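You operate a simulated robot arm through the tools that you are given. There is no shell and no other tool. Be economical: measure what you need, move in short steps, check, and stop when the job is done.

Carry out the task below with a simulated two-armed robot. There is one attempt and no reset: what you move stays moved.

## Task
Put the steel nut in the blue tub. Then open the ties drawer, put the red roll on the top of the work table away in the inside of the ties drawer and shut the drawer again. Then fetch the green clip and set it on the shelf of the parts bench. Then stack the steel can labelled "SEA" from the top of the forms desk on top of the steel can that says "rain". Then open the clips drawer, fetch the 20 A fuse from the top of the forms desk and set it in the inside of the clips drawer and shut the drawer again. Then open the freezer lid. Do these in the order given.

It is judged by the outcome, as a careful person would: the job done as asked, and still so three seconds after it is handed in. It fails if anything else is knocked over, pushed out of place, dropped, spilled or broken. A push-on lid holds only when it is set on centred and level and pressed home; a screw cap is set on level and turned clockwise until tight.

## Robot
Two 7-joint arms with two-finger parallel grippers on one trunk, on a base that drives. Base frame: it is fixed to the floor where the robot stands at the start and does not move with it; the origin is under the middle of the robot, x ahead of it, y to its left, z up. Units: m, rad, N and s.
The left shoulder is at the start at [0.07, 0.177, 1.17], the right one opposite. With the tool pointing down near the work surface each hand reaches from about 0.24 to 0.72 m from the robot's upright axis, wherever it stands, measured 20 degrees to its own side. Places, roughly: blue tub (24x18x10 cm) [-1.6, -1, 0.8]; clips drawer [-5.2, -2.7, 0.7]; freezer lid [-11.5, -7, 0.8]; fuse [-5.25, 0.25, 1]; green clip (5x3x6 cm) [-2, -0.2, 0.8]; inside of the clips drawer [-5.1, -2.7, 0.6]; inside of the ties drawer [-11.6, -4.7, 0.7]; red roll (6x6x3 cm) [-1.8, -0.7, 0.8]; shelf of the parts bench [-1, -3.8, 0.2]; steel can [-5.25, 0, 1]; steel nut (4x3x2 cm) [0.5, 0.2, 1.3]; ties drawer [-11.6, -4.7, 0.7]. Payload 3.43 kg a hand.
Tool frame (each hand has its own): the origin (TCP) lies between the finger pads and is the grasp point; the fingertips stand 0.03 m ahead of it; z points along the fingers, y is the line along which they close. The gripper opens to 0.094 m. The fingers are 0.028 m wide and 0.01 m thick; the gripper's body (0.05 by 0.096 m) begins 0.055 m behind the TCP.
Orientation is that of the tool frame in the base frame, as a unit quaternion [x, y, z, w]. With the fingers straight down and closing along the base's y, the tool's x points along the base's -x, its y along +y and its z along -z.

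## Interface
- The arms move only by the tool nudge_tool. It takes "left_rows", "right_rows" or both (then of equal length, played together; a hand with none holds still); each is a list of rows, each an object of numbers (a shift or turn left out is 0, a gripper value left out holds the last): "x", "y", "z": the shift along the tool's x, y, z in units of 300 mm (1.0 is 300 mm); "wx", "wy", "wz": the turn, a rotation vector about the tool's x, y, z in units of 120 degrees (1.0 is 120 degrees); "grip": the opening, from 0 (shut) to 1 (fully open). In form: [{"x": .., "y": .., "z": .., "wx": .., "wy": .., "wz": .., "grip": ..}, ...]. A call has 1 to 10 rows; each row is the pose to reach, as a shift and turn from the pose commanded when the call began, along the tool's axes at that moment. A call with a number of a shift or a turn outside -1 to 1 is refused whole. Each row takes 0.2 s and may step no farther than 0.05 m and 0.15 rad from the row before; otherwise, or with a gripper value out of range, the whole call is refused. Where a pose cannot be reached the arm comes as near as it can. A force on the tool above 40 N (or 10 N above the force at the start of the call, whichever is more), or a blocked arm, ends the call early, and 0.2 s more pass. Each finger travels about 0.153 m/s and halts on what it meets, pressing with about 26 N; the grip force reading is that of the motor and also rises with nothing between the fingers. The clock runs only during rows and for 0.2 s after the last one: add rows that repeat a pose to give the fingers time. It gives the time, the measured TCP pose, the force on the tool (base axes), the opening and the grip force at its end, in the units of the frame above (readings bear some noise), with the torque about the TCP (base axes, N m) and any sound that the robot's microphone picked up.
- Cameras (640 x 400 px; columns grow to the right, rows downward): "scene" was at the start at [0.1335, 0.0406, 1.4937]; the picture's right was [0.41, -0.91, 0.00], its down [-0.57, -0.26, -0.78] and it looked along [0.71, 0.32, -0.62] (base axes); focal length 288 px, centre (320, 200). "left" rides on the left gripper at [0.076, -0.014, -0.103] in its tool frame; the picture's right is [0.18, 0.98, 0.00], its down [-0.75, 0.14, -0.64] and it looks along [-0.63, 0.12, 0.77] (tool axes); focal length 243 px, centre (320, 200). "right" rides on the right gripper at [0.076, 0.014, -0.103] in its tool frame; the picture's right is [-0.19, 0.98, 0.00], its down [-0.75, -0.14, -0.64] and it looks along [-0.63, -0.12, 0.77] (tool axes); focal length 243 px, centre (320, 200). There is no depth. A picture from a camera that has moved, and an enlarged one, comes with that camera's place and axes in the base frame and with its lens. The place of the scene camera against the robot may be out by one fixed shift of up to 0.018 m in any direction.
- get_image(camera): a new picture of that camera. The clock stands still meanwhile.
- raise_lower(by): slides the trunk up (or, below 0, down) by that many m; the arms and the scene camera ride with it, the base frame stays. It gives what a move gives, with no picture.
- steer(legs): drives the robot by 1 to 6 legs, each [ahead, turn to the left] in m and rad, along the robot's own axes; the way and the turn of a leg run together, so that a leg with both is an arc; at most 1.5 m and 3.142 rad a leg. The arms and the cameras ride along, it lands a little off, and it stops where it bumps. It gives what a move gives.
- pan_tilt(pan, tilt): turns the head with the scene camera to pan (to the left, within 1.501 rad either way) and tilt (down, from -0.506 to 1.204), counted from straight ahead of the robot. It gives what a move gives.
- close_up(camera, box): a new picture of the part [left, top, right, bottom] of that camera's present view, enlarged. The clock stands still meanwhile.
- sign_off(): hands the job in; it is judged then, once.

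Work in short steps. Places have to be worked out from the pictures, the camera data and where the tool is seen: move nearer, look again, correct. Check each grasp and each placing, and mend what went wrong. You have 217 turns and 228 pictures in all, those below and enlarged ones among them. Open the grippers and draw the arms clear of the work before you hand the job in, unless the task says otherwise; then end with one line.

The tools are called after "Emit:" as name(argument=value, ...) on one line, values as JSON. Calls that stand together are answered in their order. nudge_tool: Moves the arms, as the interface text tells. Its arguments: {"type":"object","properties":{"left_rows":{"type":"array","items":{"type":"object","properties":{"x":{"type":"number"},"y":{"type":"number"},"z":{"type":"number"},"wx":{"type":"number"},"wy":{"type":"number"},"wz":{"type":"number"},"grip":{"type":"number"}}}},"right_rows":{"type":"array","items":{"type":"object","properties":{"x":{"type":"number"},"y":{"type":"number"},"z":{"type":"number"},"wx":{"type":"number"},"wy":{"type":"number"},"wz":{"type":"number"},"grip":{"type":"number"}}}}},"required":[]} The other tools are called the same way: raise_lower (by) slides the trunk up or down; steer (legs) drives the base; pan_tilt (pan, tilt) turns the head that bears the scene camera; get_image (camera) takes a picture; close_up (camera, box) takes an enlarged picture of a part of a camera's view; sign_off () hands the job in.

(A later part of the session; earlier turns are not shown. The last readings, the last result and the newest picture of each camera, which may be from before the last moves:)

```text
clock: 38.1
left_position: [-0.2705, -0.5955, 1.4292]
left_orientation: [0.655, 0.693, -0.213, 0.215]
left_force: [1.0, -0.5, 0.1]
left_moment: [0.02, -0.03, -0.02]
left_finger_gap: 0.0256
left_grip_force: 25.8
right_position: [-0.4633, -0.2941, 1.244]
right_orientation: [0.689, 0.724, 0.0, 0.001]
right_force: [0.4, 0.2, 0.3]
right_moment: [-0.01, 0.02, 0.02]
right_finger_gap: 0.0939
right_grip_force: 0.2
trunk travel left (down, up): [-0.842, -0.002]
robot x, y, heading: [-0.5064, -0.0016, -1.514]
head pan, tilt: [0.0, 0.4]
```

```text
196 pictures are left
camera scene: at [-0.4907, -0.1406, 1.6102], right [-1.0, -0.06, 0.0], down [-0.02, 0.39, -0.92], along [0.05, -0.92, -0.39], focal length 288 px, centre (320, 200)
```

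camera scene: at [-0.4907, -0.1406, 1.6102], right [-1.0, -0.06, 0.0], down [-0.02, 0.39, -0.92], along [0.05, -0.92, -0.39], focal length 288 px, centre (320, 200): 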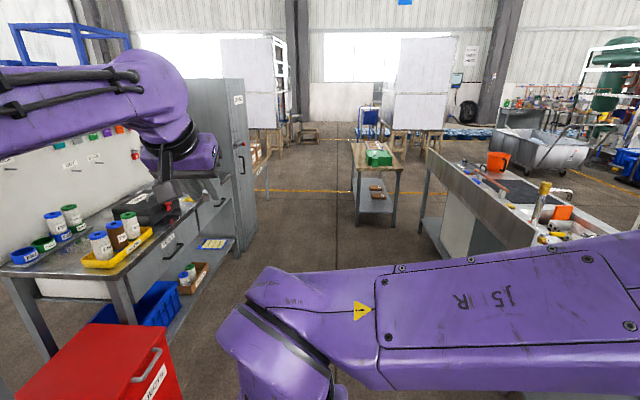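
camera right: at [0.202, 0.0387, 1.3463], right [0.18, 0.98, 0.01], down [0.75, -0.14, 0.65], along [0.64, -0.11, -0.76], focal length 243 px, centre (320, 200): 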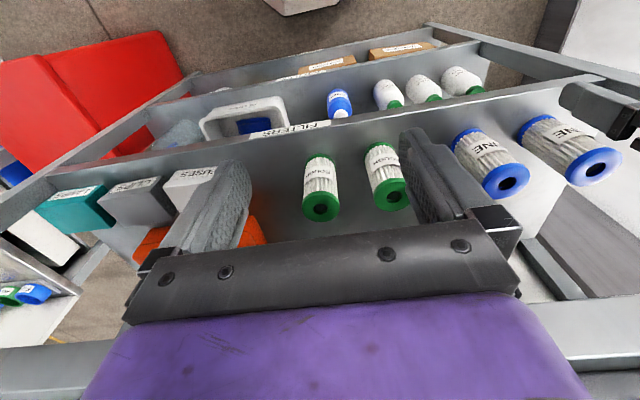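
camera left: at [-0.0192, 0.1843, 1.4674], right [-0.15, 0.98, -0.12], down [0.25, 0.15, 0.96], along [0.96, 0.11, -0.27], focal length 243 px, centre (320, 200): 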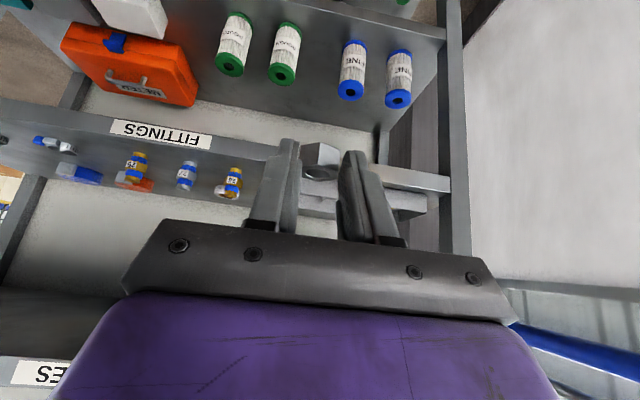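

The work table is to the robot's right. I turn further to face it.

Emit:
steer(legs=[[0, -1.25]])

Emit:
pan_tilt(pan=0.25, tilt=0.5)

Emit:
get_image(camera="scene")

Emit:
pan_tilt(pan=-0.7, tilt=0.5)

Emit:
get_image(camera="scene")

Emit:
get_image(camera="right")

```text
clock: 41.7
left_position: [-0.9936, -0.4087, 1.4282]
left_orientation: [0.936, 0.176, -0.299, 0.05]
left_force: [-0.7, 0.2, -0.6]
left_moment: [-0.03, 0.01, -0.01]
left_finger_gap: 0.0257
left_grip_force: 26.2
right_position: [-0.7691, -0.1319, 1.2452]
right_orientation: [0.984, 0.181, 0.0, 0.001]
right_force: [-0.3, -0.6, 0.4]
right_moment: [0.02, -0.02, 0.01]
right_finger_gap: 0.0941
right_grip_force: 0.2
trunk travel left (down, up): [-0.842, -0.002]
robot x, y, heading: [-0.5008, -0.0037, -2.763]
head pan, tilt: [0.0, 0.4]
```

```text
clock: 42.4
left_position: [-0.9943, -0.4087, 1.4283]
left_orientation: [0.937, 0.175, -0.299, 0.049]
left_force: [0.3, 0.6, -0.9]
left_moment: [0.0, -0.01, 0.02]
left_finger_gap: 0.0254
left_grip_force: 26.2
right_position: [-0.7682, -0.131, 1.2443]
right_orientation: [0.983, 0.181, 0.0, 0.001]
right_force: [0.0, -0.9, -0.6]
right_moment: [0.0, 0.02, 0.01]
right_finger_gap: 0.094
right_grip_force: 0.0
trunk travel left (down, up): [-0.842, -0.002]
robot x, y, heading: [-0.5032, -0.0029, -2.769]
head pan, tilt: [0.25, 0.499]
```

```text
195 pictures are left
camera scene: at [-0.6198, -0.0692, 1.6011], right [-0.58, 0.81, 0.0], down [0.39, 0.28, -0.88], along [-0.71, -0.51, -0.48], focal length 288 px, centre (320, 200)
```

scene: 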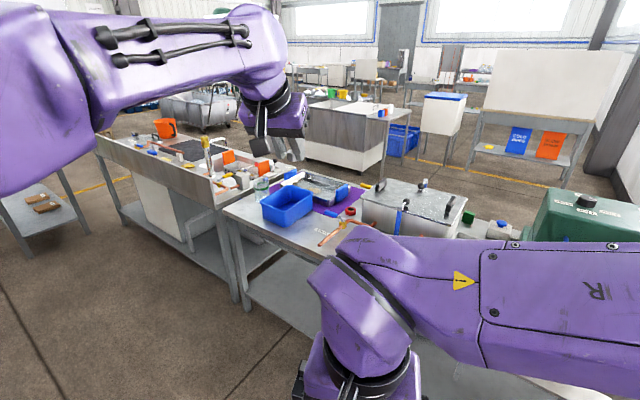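

```text
clock: 43.7
left_position: [-0.9947, -0.4086, 1.4278]
left_orientation: [0.937, 0.176, -0.299, 0.05]
left_force: [-0.8, 0.0, -0.6]
left_moment: [0.02, -0.03, -0.01]
left_finger_gap: 0.0256
left_grip_force: 26.5
right_position: [-0.7686, -0.1314, 1.2457]
right_orientation: [0.984, 0.18, 0.0, 0.001]
right_force: [0.9, 0.8, 0.1]
right_moment: [0.0, -0.03, -0.01]
right_finger_gap: 0.0938
right_grip_force: 0.2
trunk travel left (down, up): [-0.842, -0.002]
robot x, y, heading: [-0.5043, -0.0003, -2.769]
head pan, tilt: [-0.7, 0.499]
```

```text
194 pictures are left
camera scene: at [-0.6319, 0.0128, 1.6011], right [0.32, 0.95, 0.0], down [0.45, -0.15, -0.88], along [-0.83, 0.28, -0.48], focal length 288 px, centre (320, 200)
```

scene: 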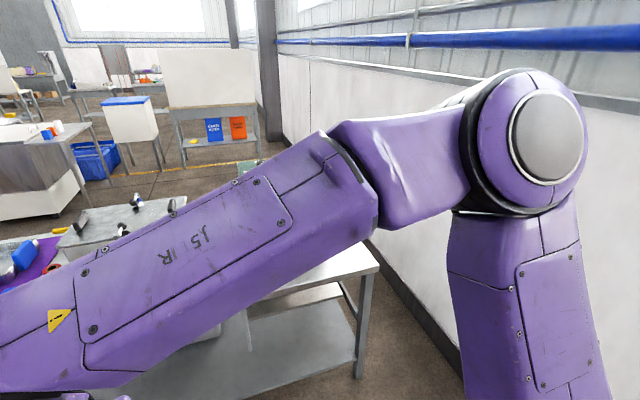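

```text
193 pictures are left
camera right: at [-0.6939, -0.1178, 1.3473], right [0.18, -0.98, 0.0], down [-0.76, -0.14, 0.64], along [-0.63, -0.11, -0.77], focal length 243 px, centre (320, 200)
```

right: 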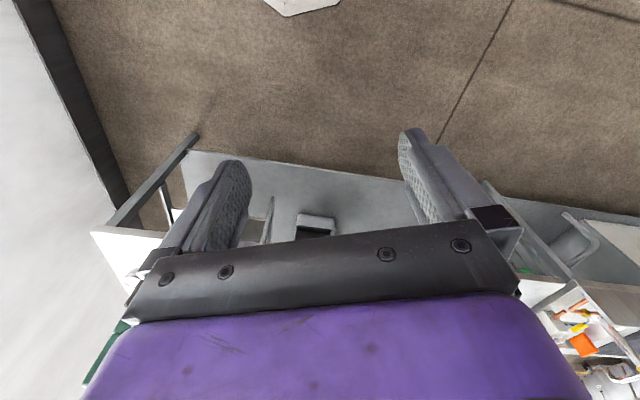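

The table's near edge is at x≈-1.44; tub ≈(-1.57,-0.97), red roll ≈(-1.78,-0.70). I drive to about (-1.02,-0.8) facing -x.

Emit:
steer(legs=[[0, 0.625], [0.95, 0], [0, -1.0]])

Emit:
pan_tilt(pan=0.3, tilt=0.8)

Emit:
get_image(camera="scene")

Emit:
get_image(camera="left")

```text
clock: 52.8
left_position: [-1.6067, -1.0115, 1.4284]
left_orientation: [0.953, 0.016, -0.303, -0.003]
left_force: [0.5, 1.1, -1.0]
left_moment: [0.01, 0.0, 0.02]
left_finger_gap: 0.0096
left_grip_force: 0.0
right_position: [-1.3008, -0.8265, 1.2448]
right_orientation: [1.0, 0.014, 0.001, -0.001]
right_force: [-0.6, 0.0, 0.0]
right_moment: [0.02, 0.03, -0.03]
right_finger_gap: 0.094
right_grip_force: 0.1
trunk travel left (down, up): [-0.842, -0.002]
robot x, y, heading: [-1.0081, -0.7914, -3.108]
head pan, tilt: [-0.7, 0.499]
```

```text
clock: 54.0
left_position: [-1.6063, -1.0115, 1.4285]
left_orientation: [0.953, 0.016, -0.303, -0.002]
left_force: [-0.4, 0.1, -0.4]
left_moment: [0.0, 0.01, -0.01]
left_finger_gap: 0.0096
left_grip_force: 0.0
right_position: [-1.3008, -0.826, 1.2449]
right_orientation: [1.0, 0.013, 0.001, 0.0]
right_force: [0.5, 0.4, 0.1]
right_moment: [-0.01, 0.0, 0.01]
right_finger_gap: 0.0941
right_grip_force: 0.0
trunk travel left (down, up): [-0.842, -0.002]
robot x, y, heading: [-1.0097, -0.7902, -3.109]
head pan, tilt: [0.3, 0.799]
```

```text
192 pictures are left
camera scene: at [-1.1305, -0.8152, 1.5752], right [-0.33, 0.94, 0.0], down [0.68, 0.23, -0.7], along [-0.66, -0.23, -0.72], focal length 288 px, centre (320, 200)
```

scene: 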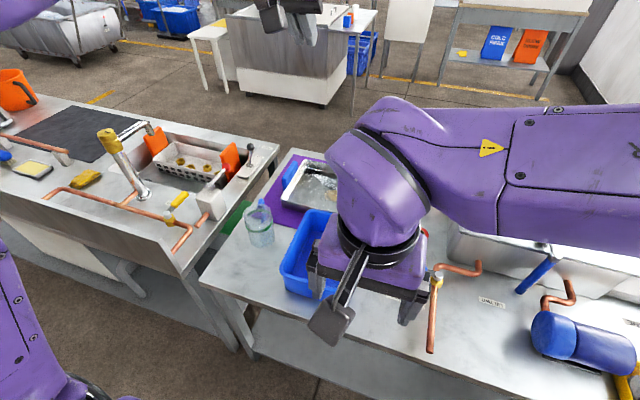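

```text
191 pictures are left
camera left: at [-1.4862, -0.9946, 1.468], right [0.18, -0.98, -0.12], down [-0.24, -0.16, 0.96], along [-0.95, -0.14, -0.26], focal length 243 px, centre (320, 200)
```

left: 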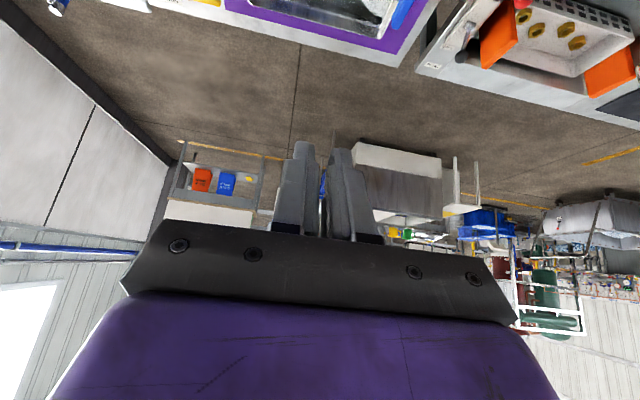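

The left hand is empty now — the nut slipped out on the drive. I search: tub first, then the floor.

Emit:
close_up(camera="scene", box=[180, 130, 460, 400])

Emit:
pan_tilt(pan=0.9, tilt=0.9)

Emit:
get_image(camera="scene")

Emit:
pan_tilt(pan=1.5, tilt=0.7)

Emit:
get_image(camera="scene")

Emit:
pan_tilt(pan=-1.2, tilt=0.8)

Emit:
get_image(camera="scene")

```text
1.48 times, centred on (320, 265) of scene
camera zoom: at [-1.1305, -0.8152, 1.5752], right [-0.33, 0.94, 0.0], down [0.68, 0.23, -0.7], along [-0.66, -0.23, -0.72], focal length 427 px, centre (320, 104)
```

zoom: 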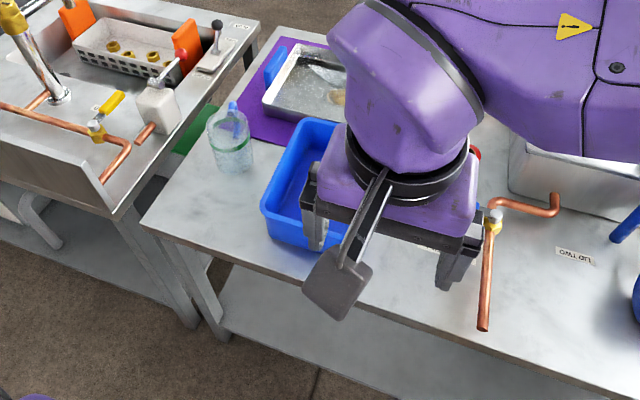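

```text
clock: 55.0
left_position: [-1.6068, -1.0117, 1.4288]
left_orientation: [0.953, 0.016, -0.303, -0.002]
left_force: [0.9, -0.1, -0.2]
left_moment: [-0.02, 0.01, -0.02]
left_finger_gap: 0.0092
left_grip_force: 0.1
right_position: [-1.3006, -0.8248, 1.2448]
right_orientation: [1.0, 0.014, 0.001, 0.001]
right_force: [0.4, -0.5, 0.7]
right_moment: [-0.01, 0.0, 0.0]
right_finger_gap: 0.094
right_grip_force: 0.1
trunk travel left (down, up): [-0.842, -0.002]
robot x, y, heading: [-1.0102, -0.793, -3.103]
head pan, tilt: [0.901, 0.901]
```

```text
189 pictures are left
camera scene: at [-1.0991, -0.8493, 1.5672], right [-0.8, 0.59, 0.0], down [0.47, 0.63, -0.62], along [-0.37, -0.5, -0.78], focal length 288 px, centre (320, 200)
```

scene: 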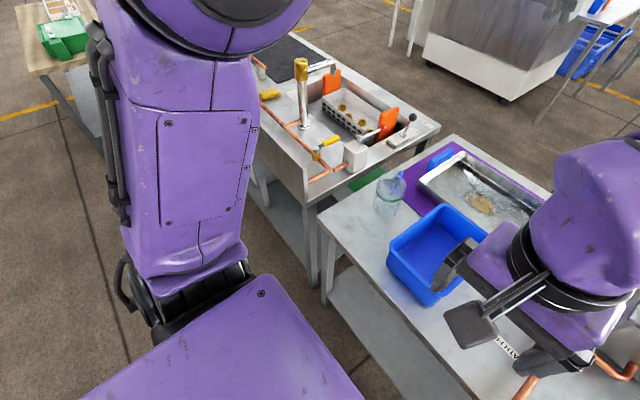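

```text
clock: 56.0
left_position: [-1.607, -1.0108, 1.4287]
left_orientation: [0.953, 0.017, -0.303, -0.001]
left_force: [-0.1, 0.3, -0.5]
left_moment: [0.0, 0.01, 0.02]
left_finger_gap: 0.0094
left_grip_force: 0.1
right_position: [-1.3015, -0.8262, 1.2453]
right_orientation: [1.0, 0.013, 0.001, 0.001]
right_force: [-0.6, 0.0, -0.6]
right_moment: [-0.01, 0.03, 0.02]
right_finger_gap: 0.094
right_grip_force: 0.0
trunk travel left (down, up): [-0.842, -0.002]
robot x, y, heading: [-1.0067, -0.7934, -3.105]
head pan, tilt: [1.499, 0.7]
```

```text
188 pictures are left
camera scene: at [-1.0575, -0.8735, 1.5834], right [-1.0, 0.04, 0.0], down [0.02, 0.64, -0.76], along [-0.03, -0.76, -0.64], focal length 288 px, centre (320, 200)
```

scene: 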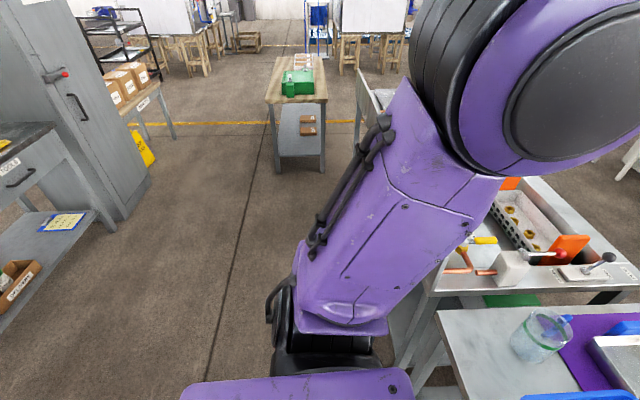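

```text
clock: 58.4
left_position: [-1.6063, -1.0118, 1.4306]
left_orientation: [0.953, 0.015, -0.304, -0.002]
left_force: [0.0, -0.4, 0.7]
left_moment: [0.03, 0.01, 0.0]
left_finger_gap: 0.0094
left_grip_force: 0.0
right_position: [-1.3009, -0.8257, 1.2452]
right_orientation: [1.0, 0.013, 0.001, 0.001]
right_force: [-0.4, 0.7, -0.1]
right_moment: [0.02, -0.03, -0.01]
right_finger_gap: 0.0939
right_grip_force: 0.0
trunk travel left (down, up): [-0.842, -0.002]
robot x, y, heading: [-1.0072, -0.7916, -3.105]
head pan, tilt: [-1.201, 0.799]
```

```text
187 pictures are left
camera scene: at [-1.0861, -0.7145, 1.5752], right [0.92, 0.39, 0.0], down [0.28, -0.66, -0.7], along [-0.27, 0.64, -0.72], focal length 288 px, centre (320, 200)
```

scene: 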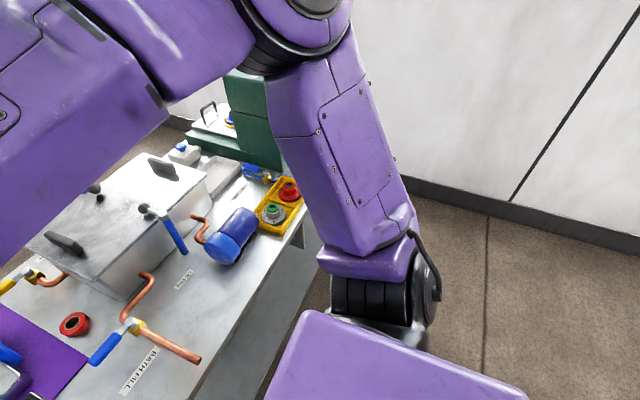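

Not obvious yet. I look closer at the tub's interior and the floor regions along the path.

Emit:
pan_tilt(pan=0.75, tilt=1.0)

Emit:
get_image(camera="scene")

Emit:
close_up(camera="scene", box=[320, 60, 600, 240])

```text
clock: 60.3
left_position: [-1.6058, -1.0121, 1.428]
left_orientation: [0.953, 0.016, -0.303, -0.002]
left_force: [-0.3, 0.2, -0.4]
left_moment: [0.0, -0.01, 0.0]
left_finger_gap: 0.0094
left_grip_force: 0.2
right_position: [-1.3006, -0.8256, 1.2448]
right_orientation: [1.0, 0.012, 0.001, 0.001]
right_force: [-0.8, -0.1, 0.1]
right_moment: [-0.01, -0.01, -0.01]
right_finger_gap: 0.0938
right_grip_force: 0.0
trunk travel left (down, up): [-0.842, -0.002]
robot x, y, heading: [-1.0056, -0.7934, -3.113]
head pan, tilt: [0.75, 1.0]
```

```text
186 pictures are left
camera scene: at [-1.1036, -0.8379, 1.56], right [-0.71, 0.71, 0.0], down [0.6, 0.59, -0.54], along [-0.38, -0.38, -0.84], focal length 288 px, centre (320, 200)
```

scene: 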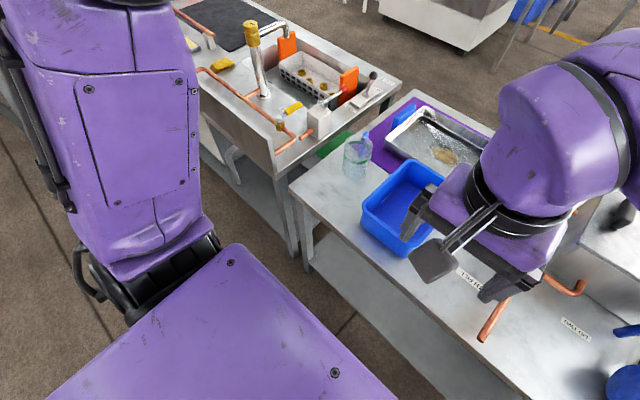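

```text
2.22 times, centred on (460, 150) of scene
camera zoom: at [-1.1036, -0.8379, 1.56], right [-0.71, 0.71, 0.0], down [0.6, 0.59, -0.54], along [-0.38, -0.38, -0.84], focal length 641 px, centre (9, 311)
```

zoom: 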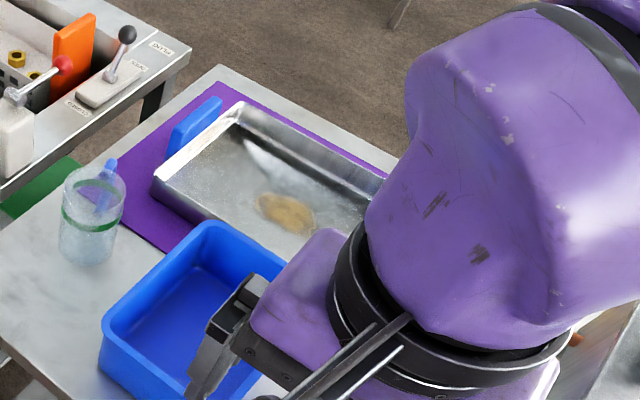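

The visible part of the tub is empty. I move the right arm out of the line of sight and look again.

Emit:
nudge_tool(right_rows=[{"y": -0.15}, {"y": -0.3}, {"y": -0.45}, {"y": -0.6}, {"y": -0.75}, {"y": -0.9}, {"y": -1.0}])

Emit:
pan_tilt(pan=0.3, tilt=1.1)

Emit:
get_image(camera="scene")

Emit:
get_image(camera="right")

```text
clock: 61.9
left_position: [-1.6083, -1.0101, 1.4296]
left_orientation: [0.953, 0.016, -0.304, -0.002]
left_force: [-0.7, 0.1, -0.3]
left_moment: [0.0, 0.02, 0.02]
left_finger_gap: 0.0096
left_grip_force: 0.0
right_position: [-1.3078, -0.5327, 1.2476]
right_orientation: [1.0, 0.013, 0.001, 0.001]
right_force: [0.1, -0.1, 0.3]
right_moment: [0.0, 0.0, -0.02]
right_finger_gap: 0.094
right_grip_force: 0.0
right hand out of reach, approached as far as the arm can: row 7
trunk travel left (down, up): [-0.842, -0.002]
robot x, y, heading: [-1.0109, -0.7933, -3.108]
head pan, tilt: [0.75, 1.0]
```

```text
clock: 62.8
left_position: [-1.6061, -1.0121, 1.429]
left_orientation: [0.953, 0.016, -0.303, -0.002]
left_force: [-0.8, -1.0, -0.9]
left_moment: [-0.02, -0.03, 0.0]
left_finger_gap: 0.0096
left_grip_force: 0.0
right_position: [-1.3088, -0.5343, 1.2476]
right_orientation: [1.0, 0.013, 0.0, 0.0]
right_force: [0.0, -0.1, 0.2]
right_moment: [-0.02, -0.01, 0.02]
right_finger_gap: 0.094
right_grip_force: 0.1
trunk travel left (down, up): [-0.842, -0.002]
robot x, y, heading: [-1.0075, -0.7917, -3.108]
head pan, tilt: [0.3, 1.1]
```

```text
184 pictures are left
camera scene: at [-1.1138, -0.8097, 1.5534], right [-0.33, 0.94, 0.0], down [0.84, 0.29, -0.45], along [-0.43, -0.15, -0.89], focal length 288 px, centre (320, 200)
```

scene: 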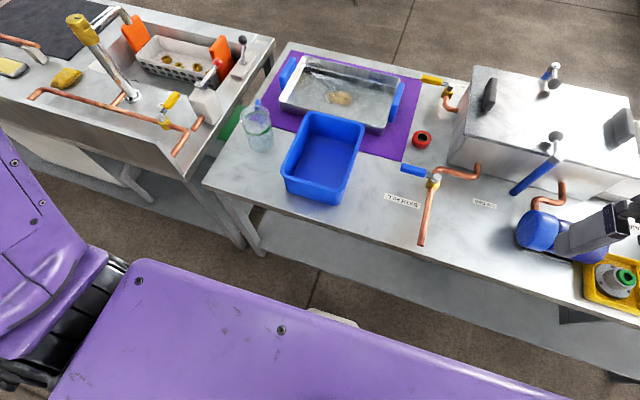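

```text
183 pictures are left
camera right: at [-1.2338, -0.5462, 1.3495], right [-0.16, -0.99, 0.0], down [-0.76, 0.12, 0.64], along [-0.63, 0.1, -0.77], focal length 243 px, centre (320, 200)
```

right: 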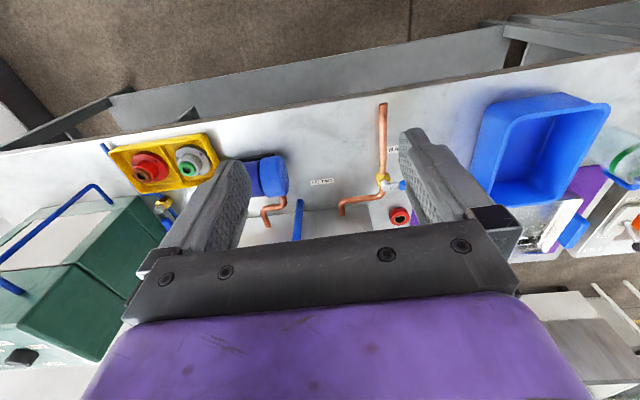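

The tub and table are clear of the nut; it must be on the floor along the path. I scan the floor to the left with zooms.

Emit:
pan_tilt(pan=1.5, tilt=1.1)

Emit:
get_image(camera="scene")

Emit:
pan_tilt(pan=1.5, tilt=0.65)

Emit:
close_up(camera="scene", box=[60, 120, 380, 400])

Emit:
pan_tilt(pan=-1.5, tilt=0.9)

Emit:
get_image(camera="scene")

```text
clock: 64.2
left_position: [-1.6067, -1.0115, 1.4295]
left_orientation: [0.953, 0.015, -0.304, -0.002]
left_force: [-0.4, -0.7, 0.4]
left_moment: [0.01, 0.02, 0.01]
left_finger_gap: 0.0093
left_grip_force: 0.0
right_position: [-1.3091, -0.5347, 1.2485]
right_orientation: [1.0, 0.012, 0.001, 0.001]
right_force: [0.0, -0.3, 0.5]
right_moment: [0.01, 0.02, -0.01]
right_finger_gap: 0.094
right_grip_force: 0.1
trunk travel left (down, up): [-0.842, -0.002]
robot x, y, heading: [-1.0104, -0.7897, -3.107]
head pan, tilt: [1.499, 1.1]
```

```text
182 pictures are left
camera scene: at [-1.0566, -0.8515, 1.5534], right [-1.0, 0.04, 0.0], down [0.03, 0.89, -0.45], along [-0.02, -0.45, -0.89], focal length 288 px, centre (320, 200)
```

scene: 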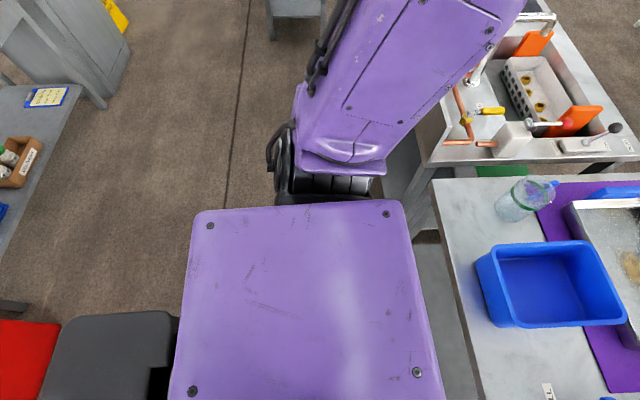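

```text
clock: 65.1
left_position: [-1.6062, -1.0118, 1.429]
left_orientation: [0.953, 0.016, -0.303, -0.001]
left_force: [0.5, -1.1, -0.3]
left_moment: [-0.01, -0.02, -0.01]
left_finger_gap: 0.0094
left_grip_force: 0.0
right_position: [-1.3085, -0.5328, 1.2467]
right_orientation: [1.0, 0.014, 0.001, 0.002]
right_force: [0.2, 0.1, 0.7]
right_moment: [0.0, 0.02, -0.04]
right_finger_gap: 0.094
right_grip_force: 0.1
trunk travel left (down, up): [-0.842, -0.002]
robot x, y, heading: [-1.011, -0.7899, -3.102]
head pan, tilt: [1.499, 0.649]
```

```text
1.43 times, centred on (220, 260) of scene
camera zoom: at [-1.0575, -0.8751, 1.5877], right [-1.0, 0.04, 0.0], down [0.02, 0.6, -0.8], along [-0.03, -0.8, -0.61], focal length 412 px, centre (463, 114)
```

zoom: 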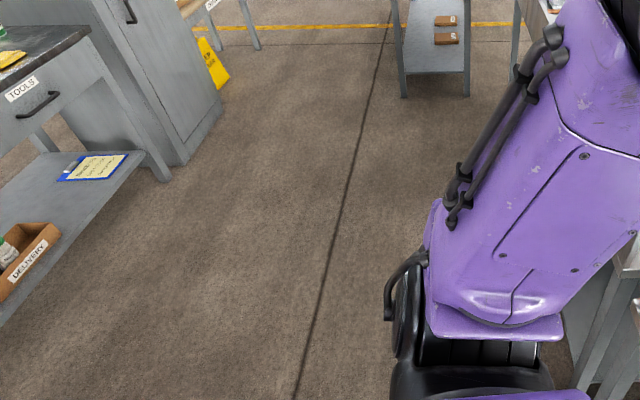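

```text
clock: 67.7
left_position: [-1.6067, -1.0114, 1.4287]
left_orientation: [0.952, 0.015, -0.304, -0.002]
left_force: [-0.2, -0.8, -0.3]
left_moment: [0.0, -0.02, -0.02]
left_finger_gap: 0.0093
left_grip_force: 0.1
right_position: [-1.3082, -0.5325, 1.2482]
right_orientation: [1.0, 0.012, 0.001, 0.001]
right_force: [-0.4, -0.3, 0.4]
right_moment: [0.0, -0.01, 0.0]
right_finger_gap: 0.0939
right_grip_force: 0.2
trunk travel left (down, up): [-0.842, -0.002]
robot x, y, heading: [-1.0094, -0.7916, -3.105]
head pan, tilt: [-1.499, 0.901]
```

```text
180 pictures are left
camera scene: at [-1.0623, -0.7134, 1.5672], right [0.99, 0.11, 0.0], down [0.08, -0.78, -0.62], along [-0.07, 0.62, -0.78], focal length 288 px, centre (320, 200)
```

scene: 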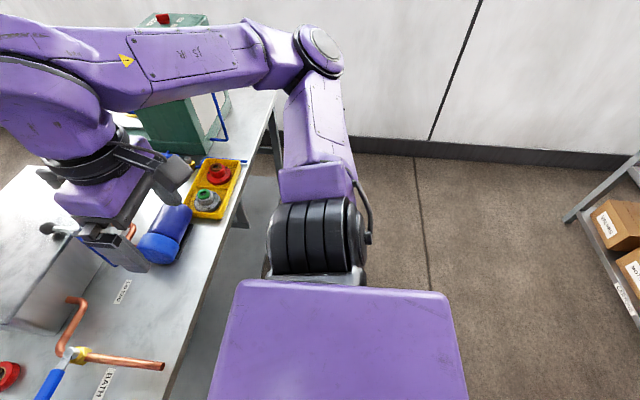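

Not visible in this direction. I turn left in place to look at the rest of the path behind.

Emit:
steer(legs=[[0, 1.57]])

Emit:
pan_tilt(pan=1.3, tilt=0.85)

Emit:
get_image(camera="scene")

Emit:
pan_tilt(pan=0.35, tilt=1.0)

Emit:
get_image(camera="scene")

Emit:
pan_tilt(pan=-0.5, tilt=1.0)

Emit:
get_image(camera="scene")

```text
clock: 72.0
left_position: [-0.7726, -1.3832, 1.4288]
left_orientation: [0.652, 0.695, -0.212, 0.216]
left_force: [-0.4, 0.8, -0.2]
left_moment: [0.0, -0.01, 0.03]
left_finger_gap: 0.0093
left_grip_force: 0.1
right_position: [-1.2583, -1.0995, 1.2465]
right_orientation: [0.687, 0.727, 0.002, 0.0]
right_force: [-0.7, 0.1, 0.1]
right_moment: [-0.01, -0.01, 0.02]
right_finger_gap: 0.0941
right_grip_force: 0.2
trunk travel left (down, up): [-0.842, -0.002]
robot x, y, heading: [-1.0078, -0.7951, -1.506]
head pan, tilt: [-1.499, 0.901]
```

```text
clock: 74.5
left_position: [-0.7717, -1.3837, 1.4289]
left_orientation: [0.652, 0.695, -0.213, 0.216]
left_force: [0.3, -0.1, 0.5]
left_moment: [-0.01, -0.01, 0.02]
left_finger_gap: 0.0094
left_grip_force: 0.1
right_position: [-1.2584, -1.0988, 1.2463]
right_orientation: [0.687, 0.726, 0.001, 0.001]
right_force: [-0.8, 1.0, -0.1]
right_moment: [-0.02, 0.03, -0.02]
right_finger_gap: 0.0942
right_grip_force: 0.1
trunk travel left (down, up): [-0.842, -0.002]
robot x, y, heading: [-1.0107, -0.7897, -1.505]
head pan, tilt: [1.3, 0.85]
```

```text
179 pictures are left
camera scene: at [-0.9246, -0.853, 1.5711], right [-0.2, -0.98, 0.0], down [-0.74, 0.15, -0.66], along [0.65, -0.13, -0.75], focal length 288 px, centre (320, 200)
```

scene: 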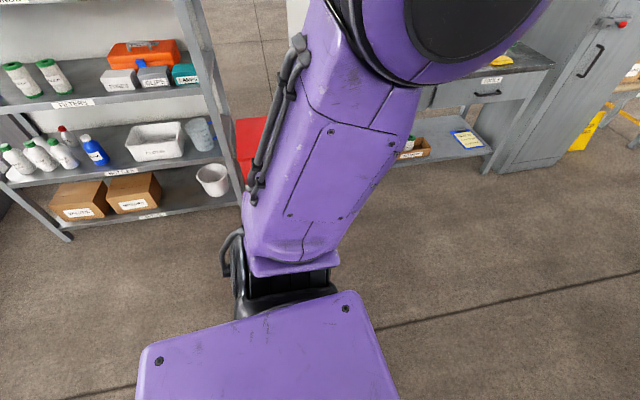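

```text
clock: 75.7
left_position: [-0.7712, -1.3828, 1.4286]
left_orientation: [0.652, 0.694, -0.212, 0.217]
left_force: [0.2, 0.5, -0.5]
left_moment: [0.0, -0.02, 0.03]
left_finger_gap: 0.0093
left_grip_force: 0.1
right_position: [-1.2581, -1.0991, 1.2479]
right_orientation: [0.688, 0.726, 0.001, 0.001]
right_force: [0.1, -0.4, -0.1]
right_moment: [-0.01, -0.02, -0.02]
right_finger_gap: 0.0939
right_grip_force: 0.0
trunk travel left (down, up): [-0.842, -0.002]
robot x, y, heading: [-1.0108, -0.7946, -1.507]
head pan, tilt: [0.351, 1.0]
```

```text
178 pictures are left
camera scene: at [-0.9728, -0.9007, 1.56], right [-0.91, -0.4, 0.0], down [-0.34, 0.77, -0.54], along [0.22, -0.49, -0.84], focal length 288 px, centre (320, 200)
```

scene: 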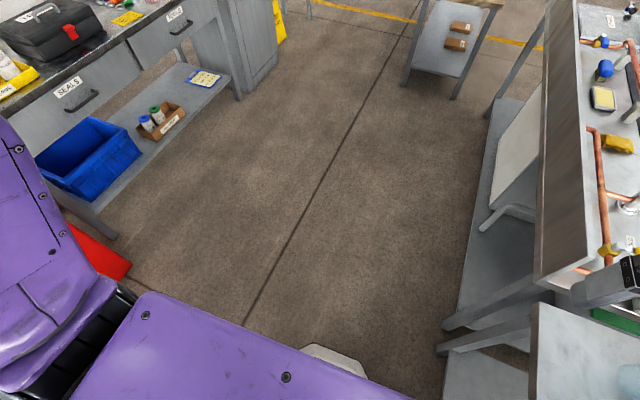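

```text
clock: 76.9
left_position: [-0.7711, -1.3838, 1.4273]
left_orientation: [0.652, 0.695, -0.212, 0.216]
left_force: [0.0, 0.1, 0.4]
left_moment: [0.01, 0.0, -0.02]
left_finger_gap: 0.0098
left_grip_force: 0.0
right_position: [-1.2578, -1.0987, 1.2462]
right_orientation: [0.687, 0.726, 0.001, 0.0]
right_force: [0.4, -0.1, -0.6]
right_moment: [0.0, 0.01, -0.02]
right_finger_gap: 0.0938
right_grip_force: 0.0
trunk travel left (down, up): [-0.842, -0.002]
robot x, y, heading: [-1.0079, -0.7908, -1.509]
head pan, tilt: [-0.499, 1.0]
```

```text
177 pictures are left
camera scene: at [-1.0303, -0.9002, 1.56], right [-0.91, 0.42, 0.0], down [0.35, 0.76, -0.54], along [-0.23, -0.49, -0.84], focal length 288 px, centre (320, 200)
```

scene: 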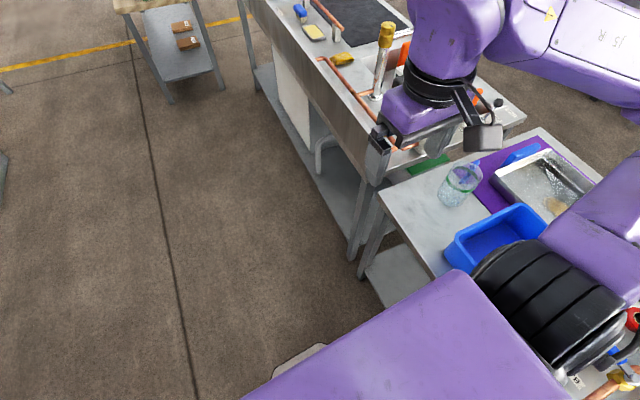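

Still not found. I check the hand cameras, which see other patches.

Emit:
get_image(camera="right")

Emit:
get_image(camera="left")

Emit:
close_up(camera="scene", box=[300, 100, 560, 300])

```text
176 pictures are left
camera right: at [-1.2502, -1.0224, 1.3492], right [0.99, -0.13, 0.0], down [-0.1, -0.76, 0.64], along [-0.08, -0.64, -0.77], focal length 243 px, centre (320, 200)
```

right: 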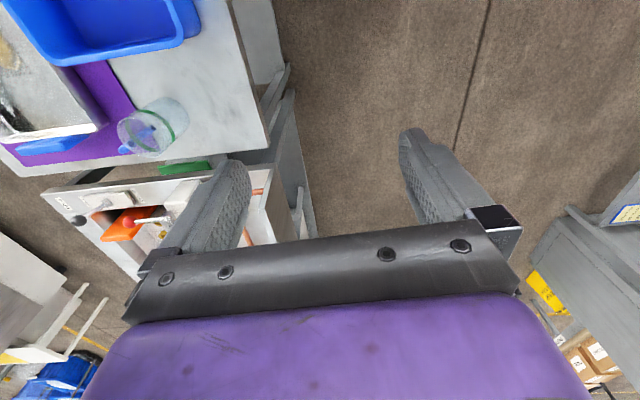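

```text
175 pictures are left
camera left: at [-0.7929, -1.2622, 1.4679], right [0.97, 0.21, -0.12], down [0.17, -0.23, 0.96], along [0.17, -0.95, -0.26], focal length 243 px, centre (320, 200)
```

left: 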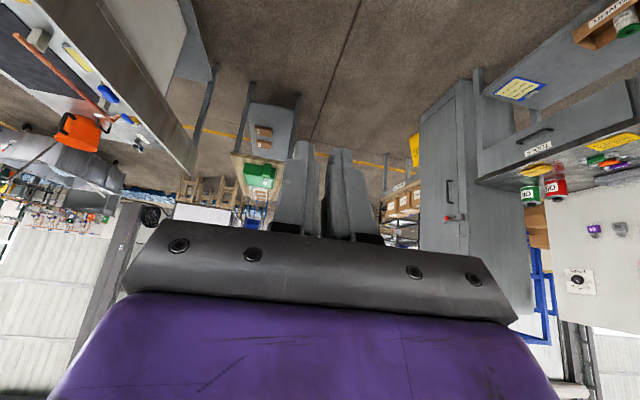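

```text
2.00 times, centred on (430, 200) of scene
camera zoom: at [-1.0303, -0.9002, 1.56], right [-0.91, 0.42, 0.0], down [0.35, 0.76, -0.54], along [-0.23, -0.49, -0.84], focal length 577 px, centre (100, 200)
```

zoom: 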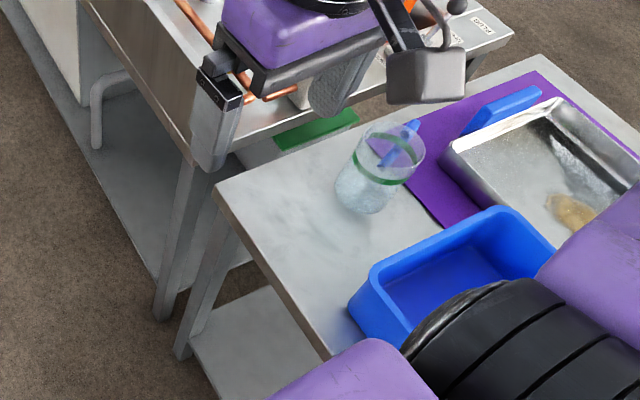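

Still nothing. I turn another 1.57 left to see the area around (-0.9,-0.4).

Emit:
steer(legs=[[0, 1.57]])

Emit:
pan_tilt(pan=0.35, tilt=1.0)

Emit:
get_image(camera="scene")

Emit:
pan_tilt(pan=1.3, tilt=0.9)

Emit:
get_image(camera="scene")

Emit:
pan_tilt(pan=-0.6, tilt=1.0)

Emit:
get_image(camera="scene")

```text
clock: 81.1
left_position: [-0.4171, -0.5591, 1.4288]
left_orientation: [-0.027, 0.952, 0.002, 0.304]
left_force: [0.0, 0.0, 0.1]
left_moment: [0.01, -0.03, -0.03]
left_finger_gap: 0.0096
left_grip_force: 0.1
right_position: [-0.7042, -1.0442, 1.2473]
right_orientation: [-0.023, 1.0, 0.002, 0.0]
right_force: [-0.7, -0.8, -0.6]
right_moment: [-0.01, 0.01, 0.02]
right_finger_gap: 0.0942
right_grip_force: 0.1
trunk travel left (down, up): [-0.842, -0.002]
robot x, y, heading: [-1.0123, -0.793, 0.057]
head pan, tilt: [-0.499, 1.0]
```

```text
clock: 82.2
left_position: [-0.4165, -0.5591, 1.4287]
left_orientation: [-0.027, 0.952, 0.002, 0.304]
left_force: [0.3, -0.6, 0.8]
left_moment: [0.01, 0.01, -0.02]
left_finger_gap: 0.0093
left_grip_force: 0.0
right_position: [-0.7042, -1.0436, 1.2459]
right_orientation: [-0.023, 1.0, 0.0, -0.001]
right_force: [-0.1, 0.9, 0.8]
right_moment: [-0.01, -0.01, 0.01]
right_finger_gap: 0.094
right_grip_force: 0.1
trunk travel left (down, up): [-0.842, -0.002]
robot x, y, heading: [-1.0094, -0.7929, 0.06]
head pan, tilt: [0.351, 1.0]
```

```text
173 pictures are left
camera scene: at [-0.8901, -0.7568, 1.56], right [0.4, -0.92, 0.0], down [-0.77, -0.33, -0.54], along [0.5, 0.21, -0.84], focal length 288 px, centre (320, 200)
```

scene: 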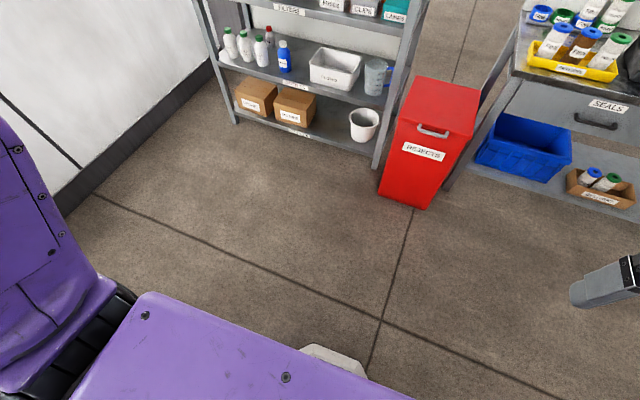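

```text
clock: 83.5
left_position: [-0.4166, -0.5589, 1.4279]
left_orientation: [-0.027, 0.952, 0.002, 0.305]
left_force: [0.4, -0.3, 0.2]
left_moment: [-0.02, -0.02, 0.01]
left_finger_gap: 0.0095
left_grip_force: 0.1
right_position: [-0.7047, -1.044, 1.2473]
right_orientation: [-0.023, 1.0, 0.0, -0.001]
right_force: [-0.5, 0.2, -0.1]
right_moment: [0.0, -0.03, 0.01]
right_finger_gap: 0.0939
right_grip_force: 0.1
trunk travel left (down, up): [-0.842, -0.002]
robot x, y, heading: [-1.0085, -0.7903, 0.056]
head pan, tilt: [1.3, 0.901]
```

```text
172 pictures are left
camera scene: at [-0.938, -0.7105, 1.5672], right [0.98, -0.21, 0.0], down [-0.17, -0.77, -0.62], along [0.13, 0.61, -0.78], focal length 288 px, centre (320, 200)
```

scene: 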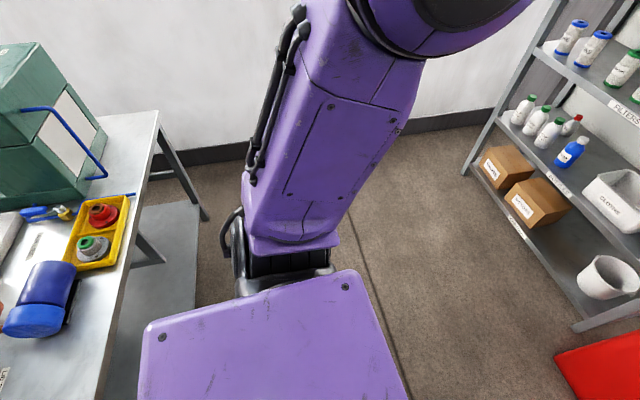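

```text
clock: 85.3
left_position: [-0.4167, -0.5597, 1.43]
left_orientation: [-0.027, 0.952, 0.002, 0.304]
left_force: [0.3, -0.7, 0.0]
left_moment: [-0.01, 0.01, -0.01]
left_finger_gap: 0.0095
left_grip_force: 0.0
right_position: [-0.7033, -1.0439, 1.2471]
right_orientation: [-0.023, 1.0, 0.0, -0.001]
right_force: [0.0, -0.2, 0.3]
right_moment: [-0.02, 0.01, 0.01]
right_finger_gap: 0.0942
right_grip_force: 0.1
trunk travel left (down, up): [-0.842, -0.002]
robot x, y, heading: [-1.0081, -0.7923, 0.057]
head pan, tilt: [-0.6, 1.0]
```

```text
171 pictures are left
camera scene: at [-0.8944, -0.8202, 1.56], right [-0.52, -0.86, 0.0], down [-0.72, 0.43, -0.54], along [0.46, -0.28, -0.84], focal length 288 px, centre (320, 200)
```

scene: 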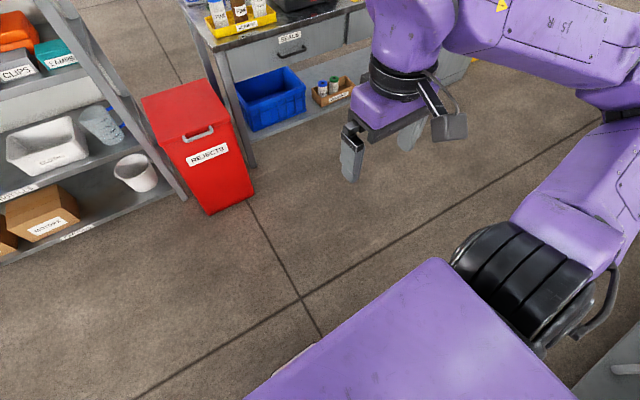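

The visible floor is clear down to ~0.45 m around the base, so the nut may be under/next to the base. I turn to face -y, back away 0.65 m, and look at the spot.

Emit:
steer(legs=[[0, -1.63], [-0.65, 0]])

Emit:
pan_tilt(pan=0.0, tilt=1.0)

Emit:
get_image(camera="scene")

```text
clock: 93.0
left_position: [-0.8097, -0.7582, 1.4279]
left_orientation: [0.682, 0.666, -0.222, 0.206]
left_force: [-0.5, -0.4, 0.5]
left_moment: [0.02, 0.0, -0.03]
left_finger_gap: 0.0093
left_grip_force: 0.1
right_position: [-1.2697, -0.4311, 1.2469]
right_orientation: [0.718, 0.696, 0.0, -0.001]
right_force: [0.2, -0.2, -0.1]
right_moment: [0.0, -0.02, 0.02]
right_finger_gap: 0.0939
right_grip_force: 0.1
trunk travel left (down, up): [-0.842, -0.002]
robot x, y, heading: [-0.9924, -0.1463, -1.593]
head pan, tilt: [-0.6, 1.0]
```

```text
clock: 94.0
left_position: [-0.8098, -0.755, 1.428]
left_orientation: [0.682, 0.666, -0.221, 0.207]
left_force: [0.1, -0.7, -0.6]
left_moment: [-0.03, 0.01, 0.01]
left_finger_gap: 0.0094
left_grip_force: 0.0
right_position: [-1.27, -0.4302, 1.2465]
right_orientation: [0.718, 0.696, 0.0, -0.001]
right_force: [-0.3, 0.3, -0.7]
right_moment: [0.03, -0.04, -0.02]
right_finger_gap: 0.0939
right_grip_force: 0.1
trunk travel left (down, up): [-0.842, -0.002]
robot x, y, heading: [-0.9948, -0.1462, -1.594]
head pan, tilt: [0.0, 1.0]
```

```text
170 pictures are left
camera scene: at [-0.9921, -0.2612, 1.56], right [-1.0, 0.02, 0.0], down [0.02, 0.84, -0.54], along [-0.01, -0.54, -0.84], focal length 288 px, centre (320, 200)
```

scene: 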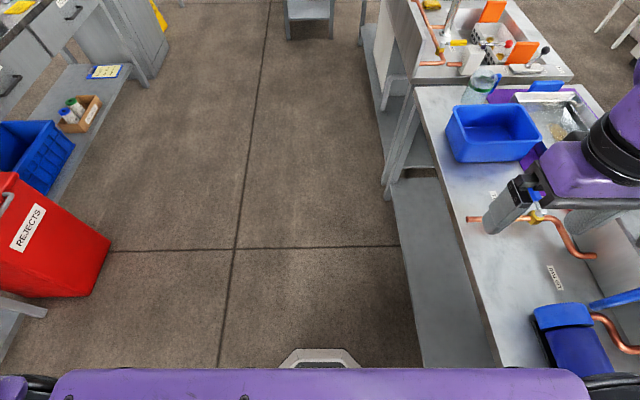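

No obvious nut; I zoom in on this floor view to look for a small grey object.

Emit:
close_up(camera="scene", box=[80, 180, 420, 380])

Emit:
close_up(camera="scene", box=[120, 0, 440, 200])

Emit:
close_up(camera="scene", box=[360, 0, 640, 220])

```text
1.88 times, centred on (250, 280) of scene
camera zoom: at [-0.9921, -0.2612, 1.56], right [-1.0, 0.02, 0.0], down [0.02, 0.84, -0.54], along [-0.01, -0.54, -0.84], focal length 543 px, centre (452, 49)
```

zoom: 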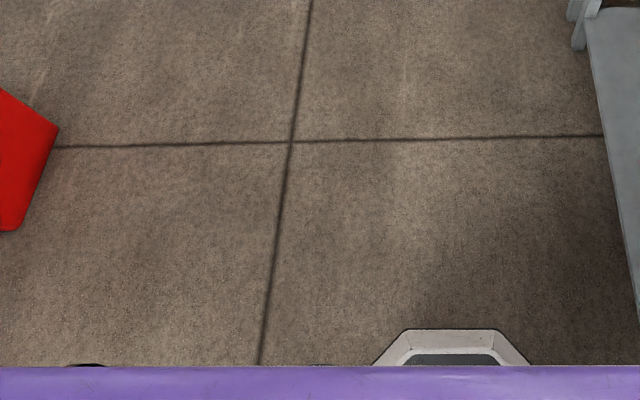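

```text
2.00 times, centred on (280, 100) of scene
camera zoom: at [-0.9921, -0.2612, 1.56], right [-1.0, 0.02, 0.0], down [0.02, 0.84, -0.54], along [-0.01, -0.54, -0.84], focal length 577 px, centre (400, 400)
```

zoom: 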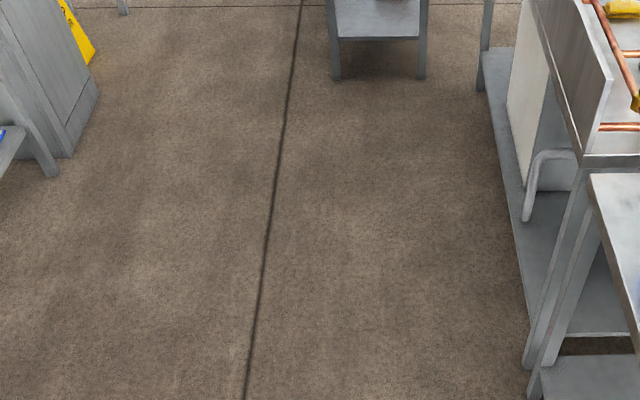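

```text
1.82 times, centred on (500, 110) of scene
camera zoom: at [-0.9921, -0.2612, 1.56], right [-1.0, 0.02, 0.0], down [0.02, 0.84, -0.54], along [-0.01, -0.54, -0.84], focal length 524 px, centre (-7, 364)
```

zoom: 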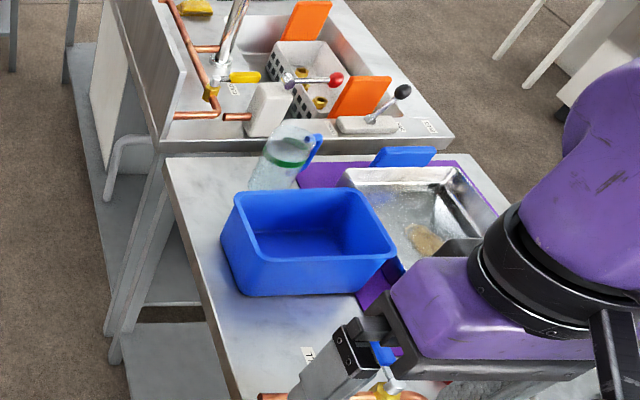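

I check the other side of the base: turn around to face +y.

Emit:
steer(legs=[[0, 3.1]])

Emit:
pan_tilt(pan=0.0, tilt=1.1)

Emit:
get_image(camera="scene")

Emit:
pan_tilt(pan=-0.8, tilt=1.0)

Emit:
get_image(camera="scene")

```text
clock: 101.5
left_position: [-1.1223, 0.4772, 1.4289]
left_orientation: [-0.634, 0.712, 0.197, 0.232]
left_force: [0.5, -0.3, 0.6]
left_moment: [0.0, -0.01, -0.01]
left_finger_gap: 0.0095
left_grip_force: 0.0
right_position: [-0.693, 0.1099, 1.2465]
right_orientation: [-0.661, 0.75, -0.001, 0.0]
right_force: [0.4, 0.3, 0.2]
right_moment: [-0.01, 0.02, -0.05]
right_finger_gap: 0.0939
right_grip_force: 0.0
trunk travel left (down, up): [-0.842, -0.002]
robot x, y, heading: [-0.9936, -0.1455, 1.455]
head pan, tilt: [0.0, 1.0]
```

```text
clock: 102.2
left_position: [-1.121, 0.4772, 1.4279]
left_orientation: [-0.634, 0.711, 0.198, 0.232]
left_force: [0.2, -0.1, -0.7]
left_moment: [-0.05, 0.01, 0.0]
left_finger_gap: 0.0093
left_grip_force: 0.1
right_position: [-0.6954, 0.1108, 1.2464]
right_orientation: [-0.661, 0.75, 0.0, -0.001]
right_force: [-0.6, -0.4, 0.6]
right_moment: [-0.02, -0.01, 0.02]
right_finger_gap: 0.0938
right_grip_force: 0.0
trunk travel left (down, up): [-0.842, -0.002]
robot x, y, heading: [-0.993, -0.1517, 1.455]
head pan, tilt: [0.0, 1.1]
```

```text
166 pictures are left
camera scene: at [-0.9756, -0.0288, 1.5534], right [0.99, -0.12, 0.0], down [-0.1, -0.88, -0.45], along [0.05, 0.45, -0.89], focal length 288 px, centre (320, 200)
```

scene: 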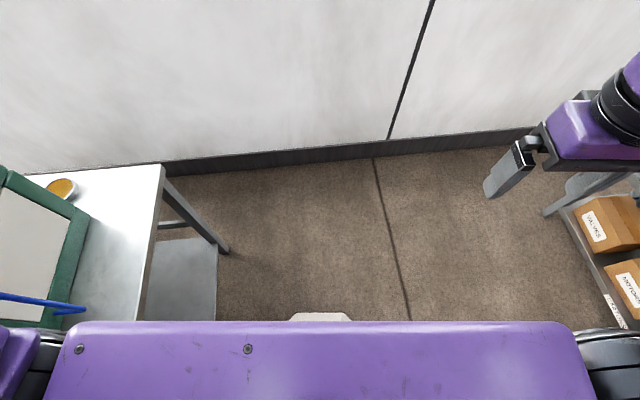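

```text
clock: 103.3
left_position: [-1.1215, 0.4782, 1.4272]
left_orientation: [-0.633, 0.712, 0.197, 0.232]
left_force: [0.2, -0.1, -1.0]
left_moment: [0.01, 0.0, -0.01]
left_finger_gap: 0.0094
left_grip_force: 0.0
right_position: [-0.6928, 0.1112, 1.2461]
right_orientation: [-0.661, 0.75, -0.001, -0.001]
right_force: [-0.3, -0.1, 0.6]
right_moment: [-0.04, 0.06, -0.01]
right_finger_gap: 0.094
right_grip_force: 0.1
trunk travel left (down, up): [-0.842, -0.002]
robot x, y, heading: [-0.9917, -0.148, 1.455]
head pan, tilt: [-0.799, 1.0]
```

```text
165 pictures are left
camera scene: at [-0.9278, -0.049, 1.56], right [0.61, -0.79, 0.0], down [-0.67, -0.51, -0.54], along [0.43, 0.33, -0.84], focal length 288 px, centre (320, 200)
```

scene: 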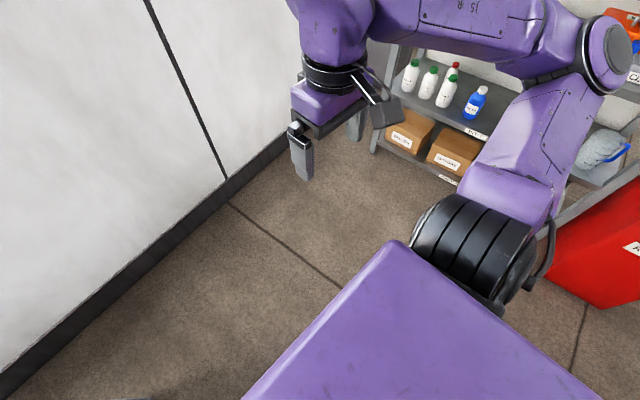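

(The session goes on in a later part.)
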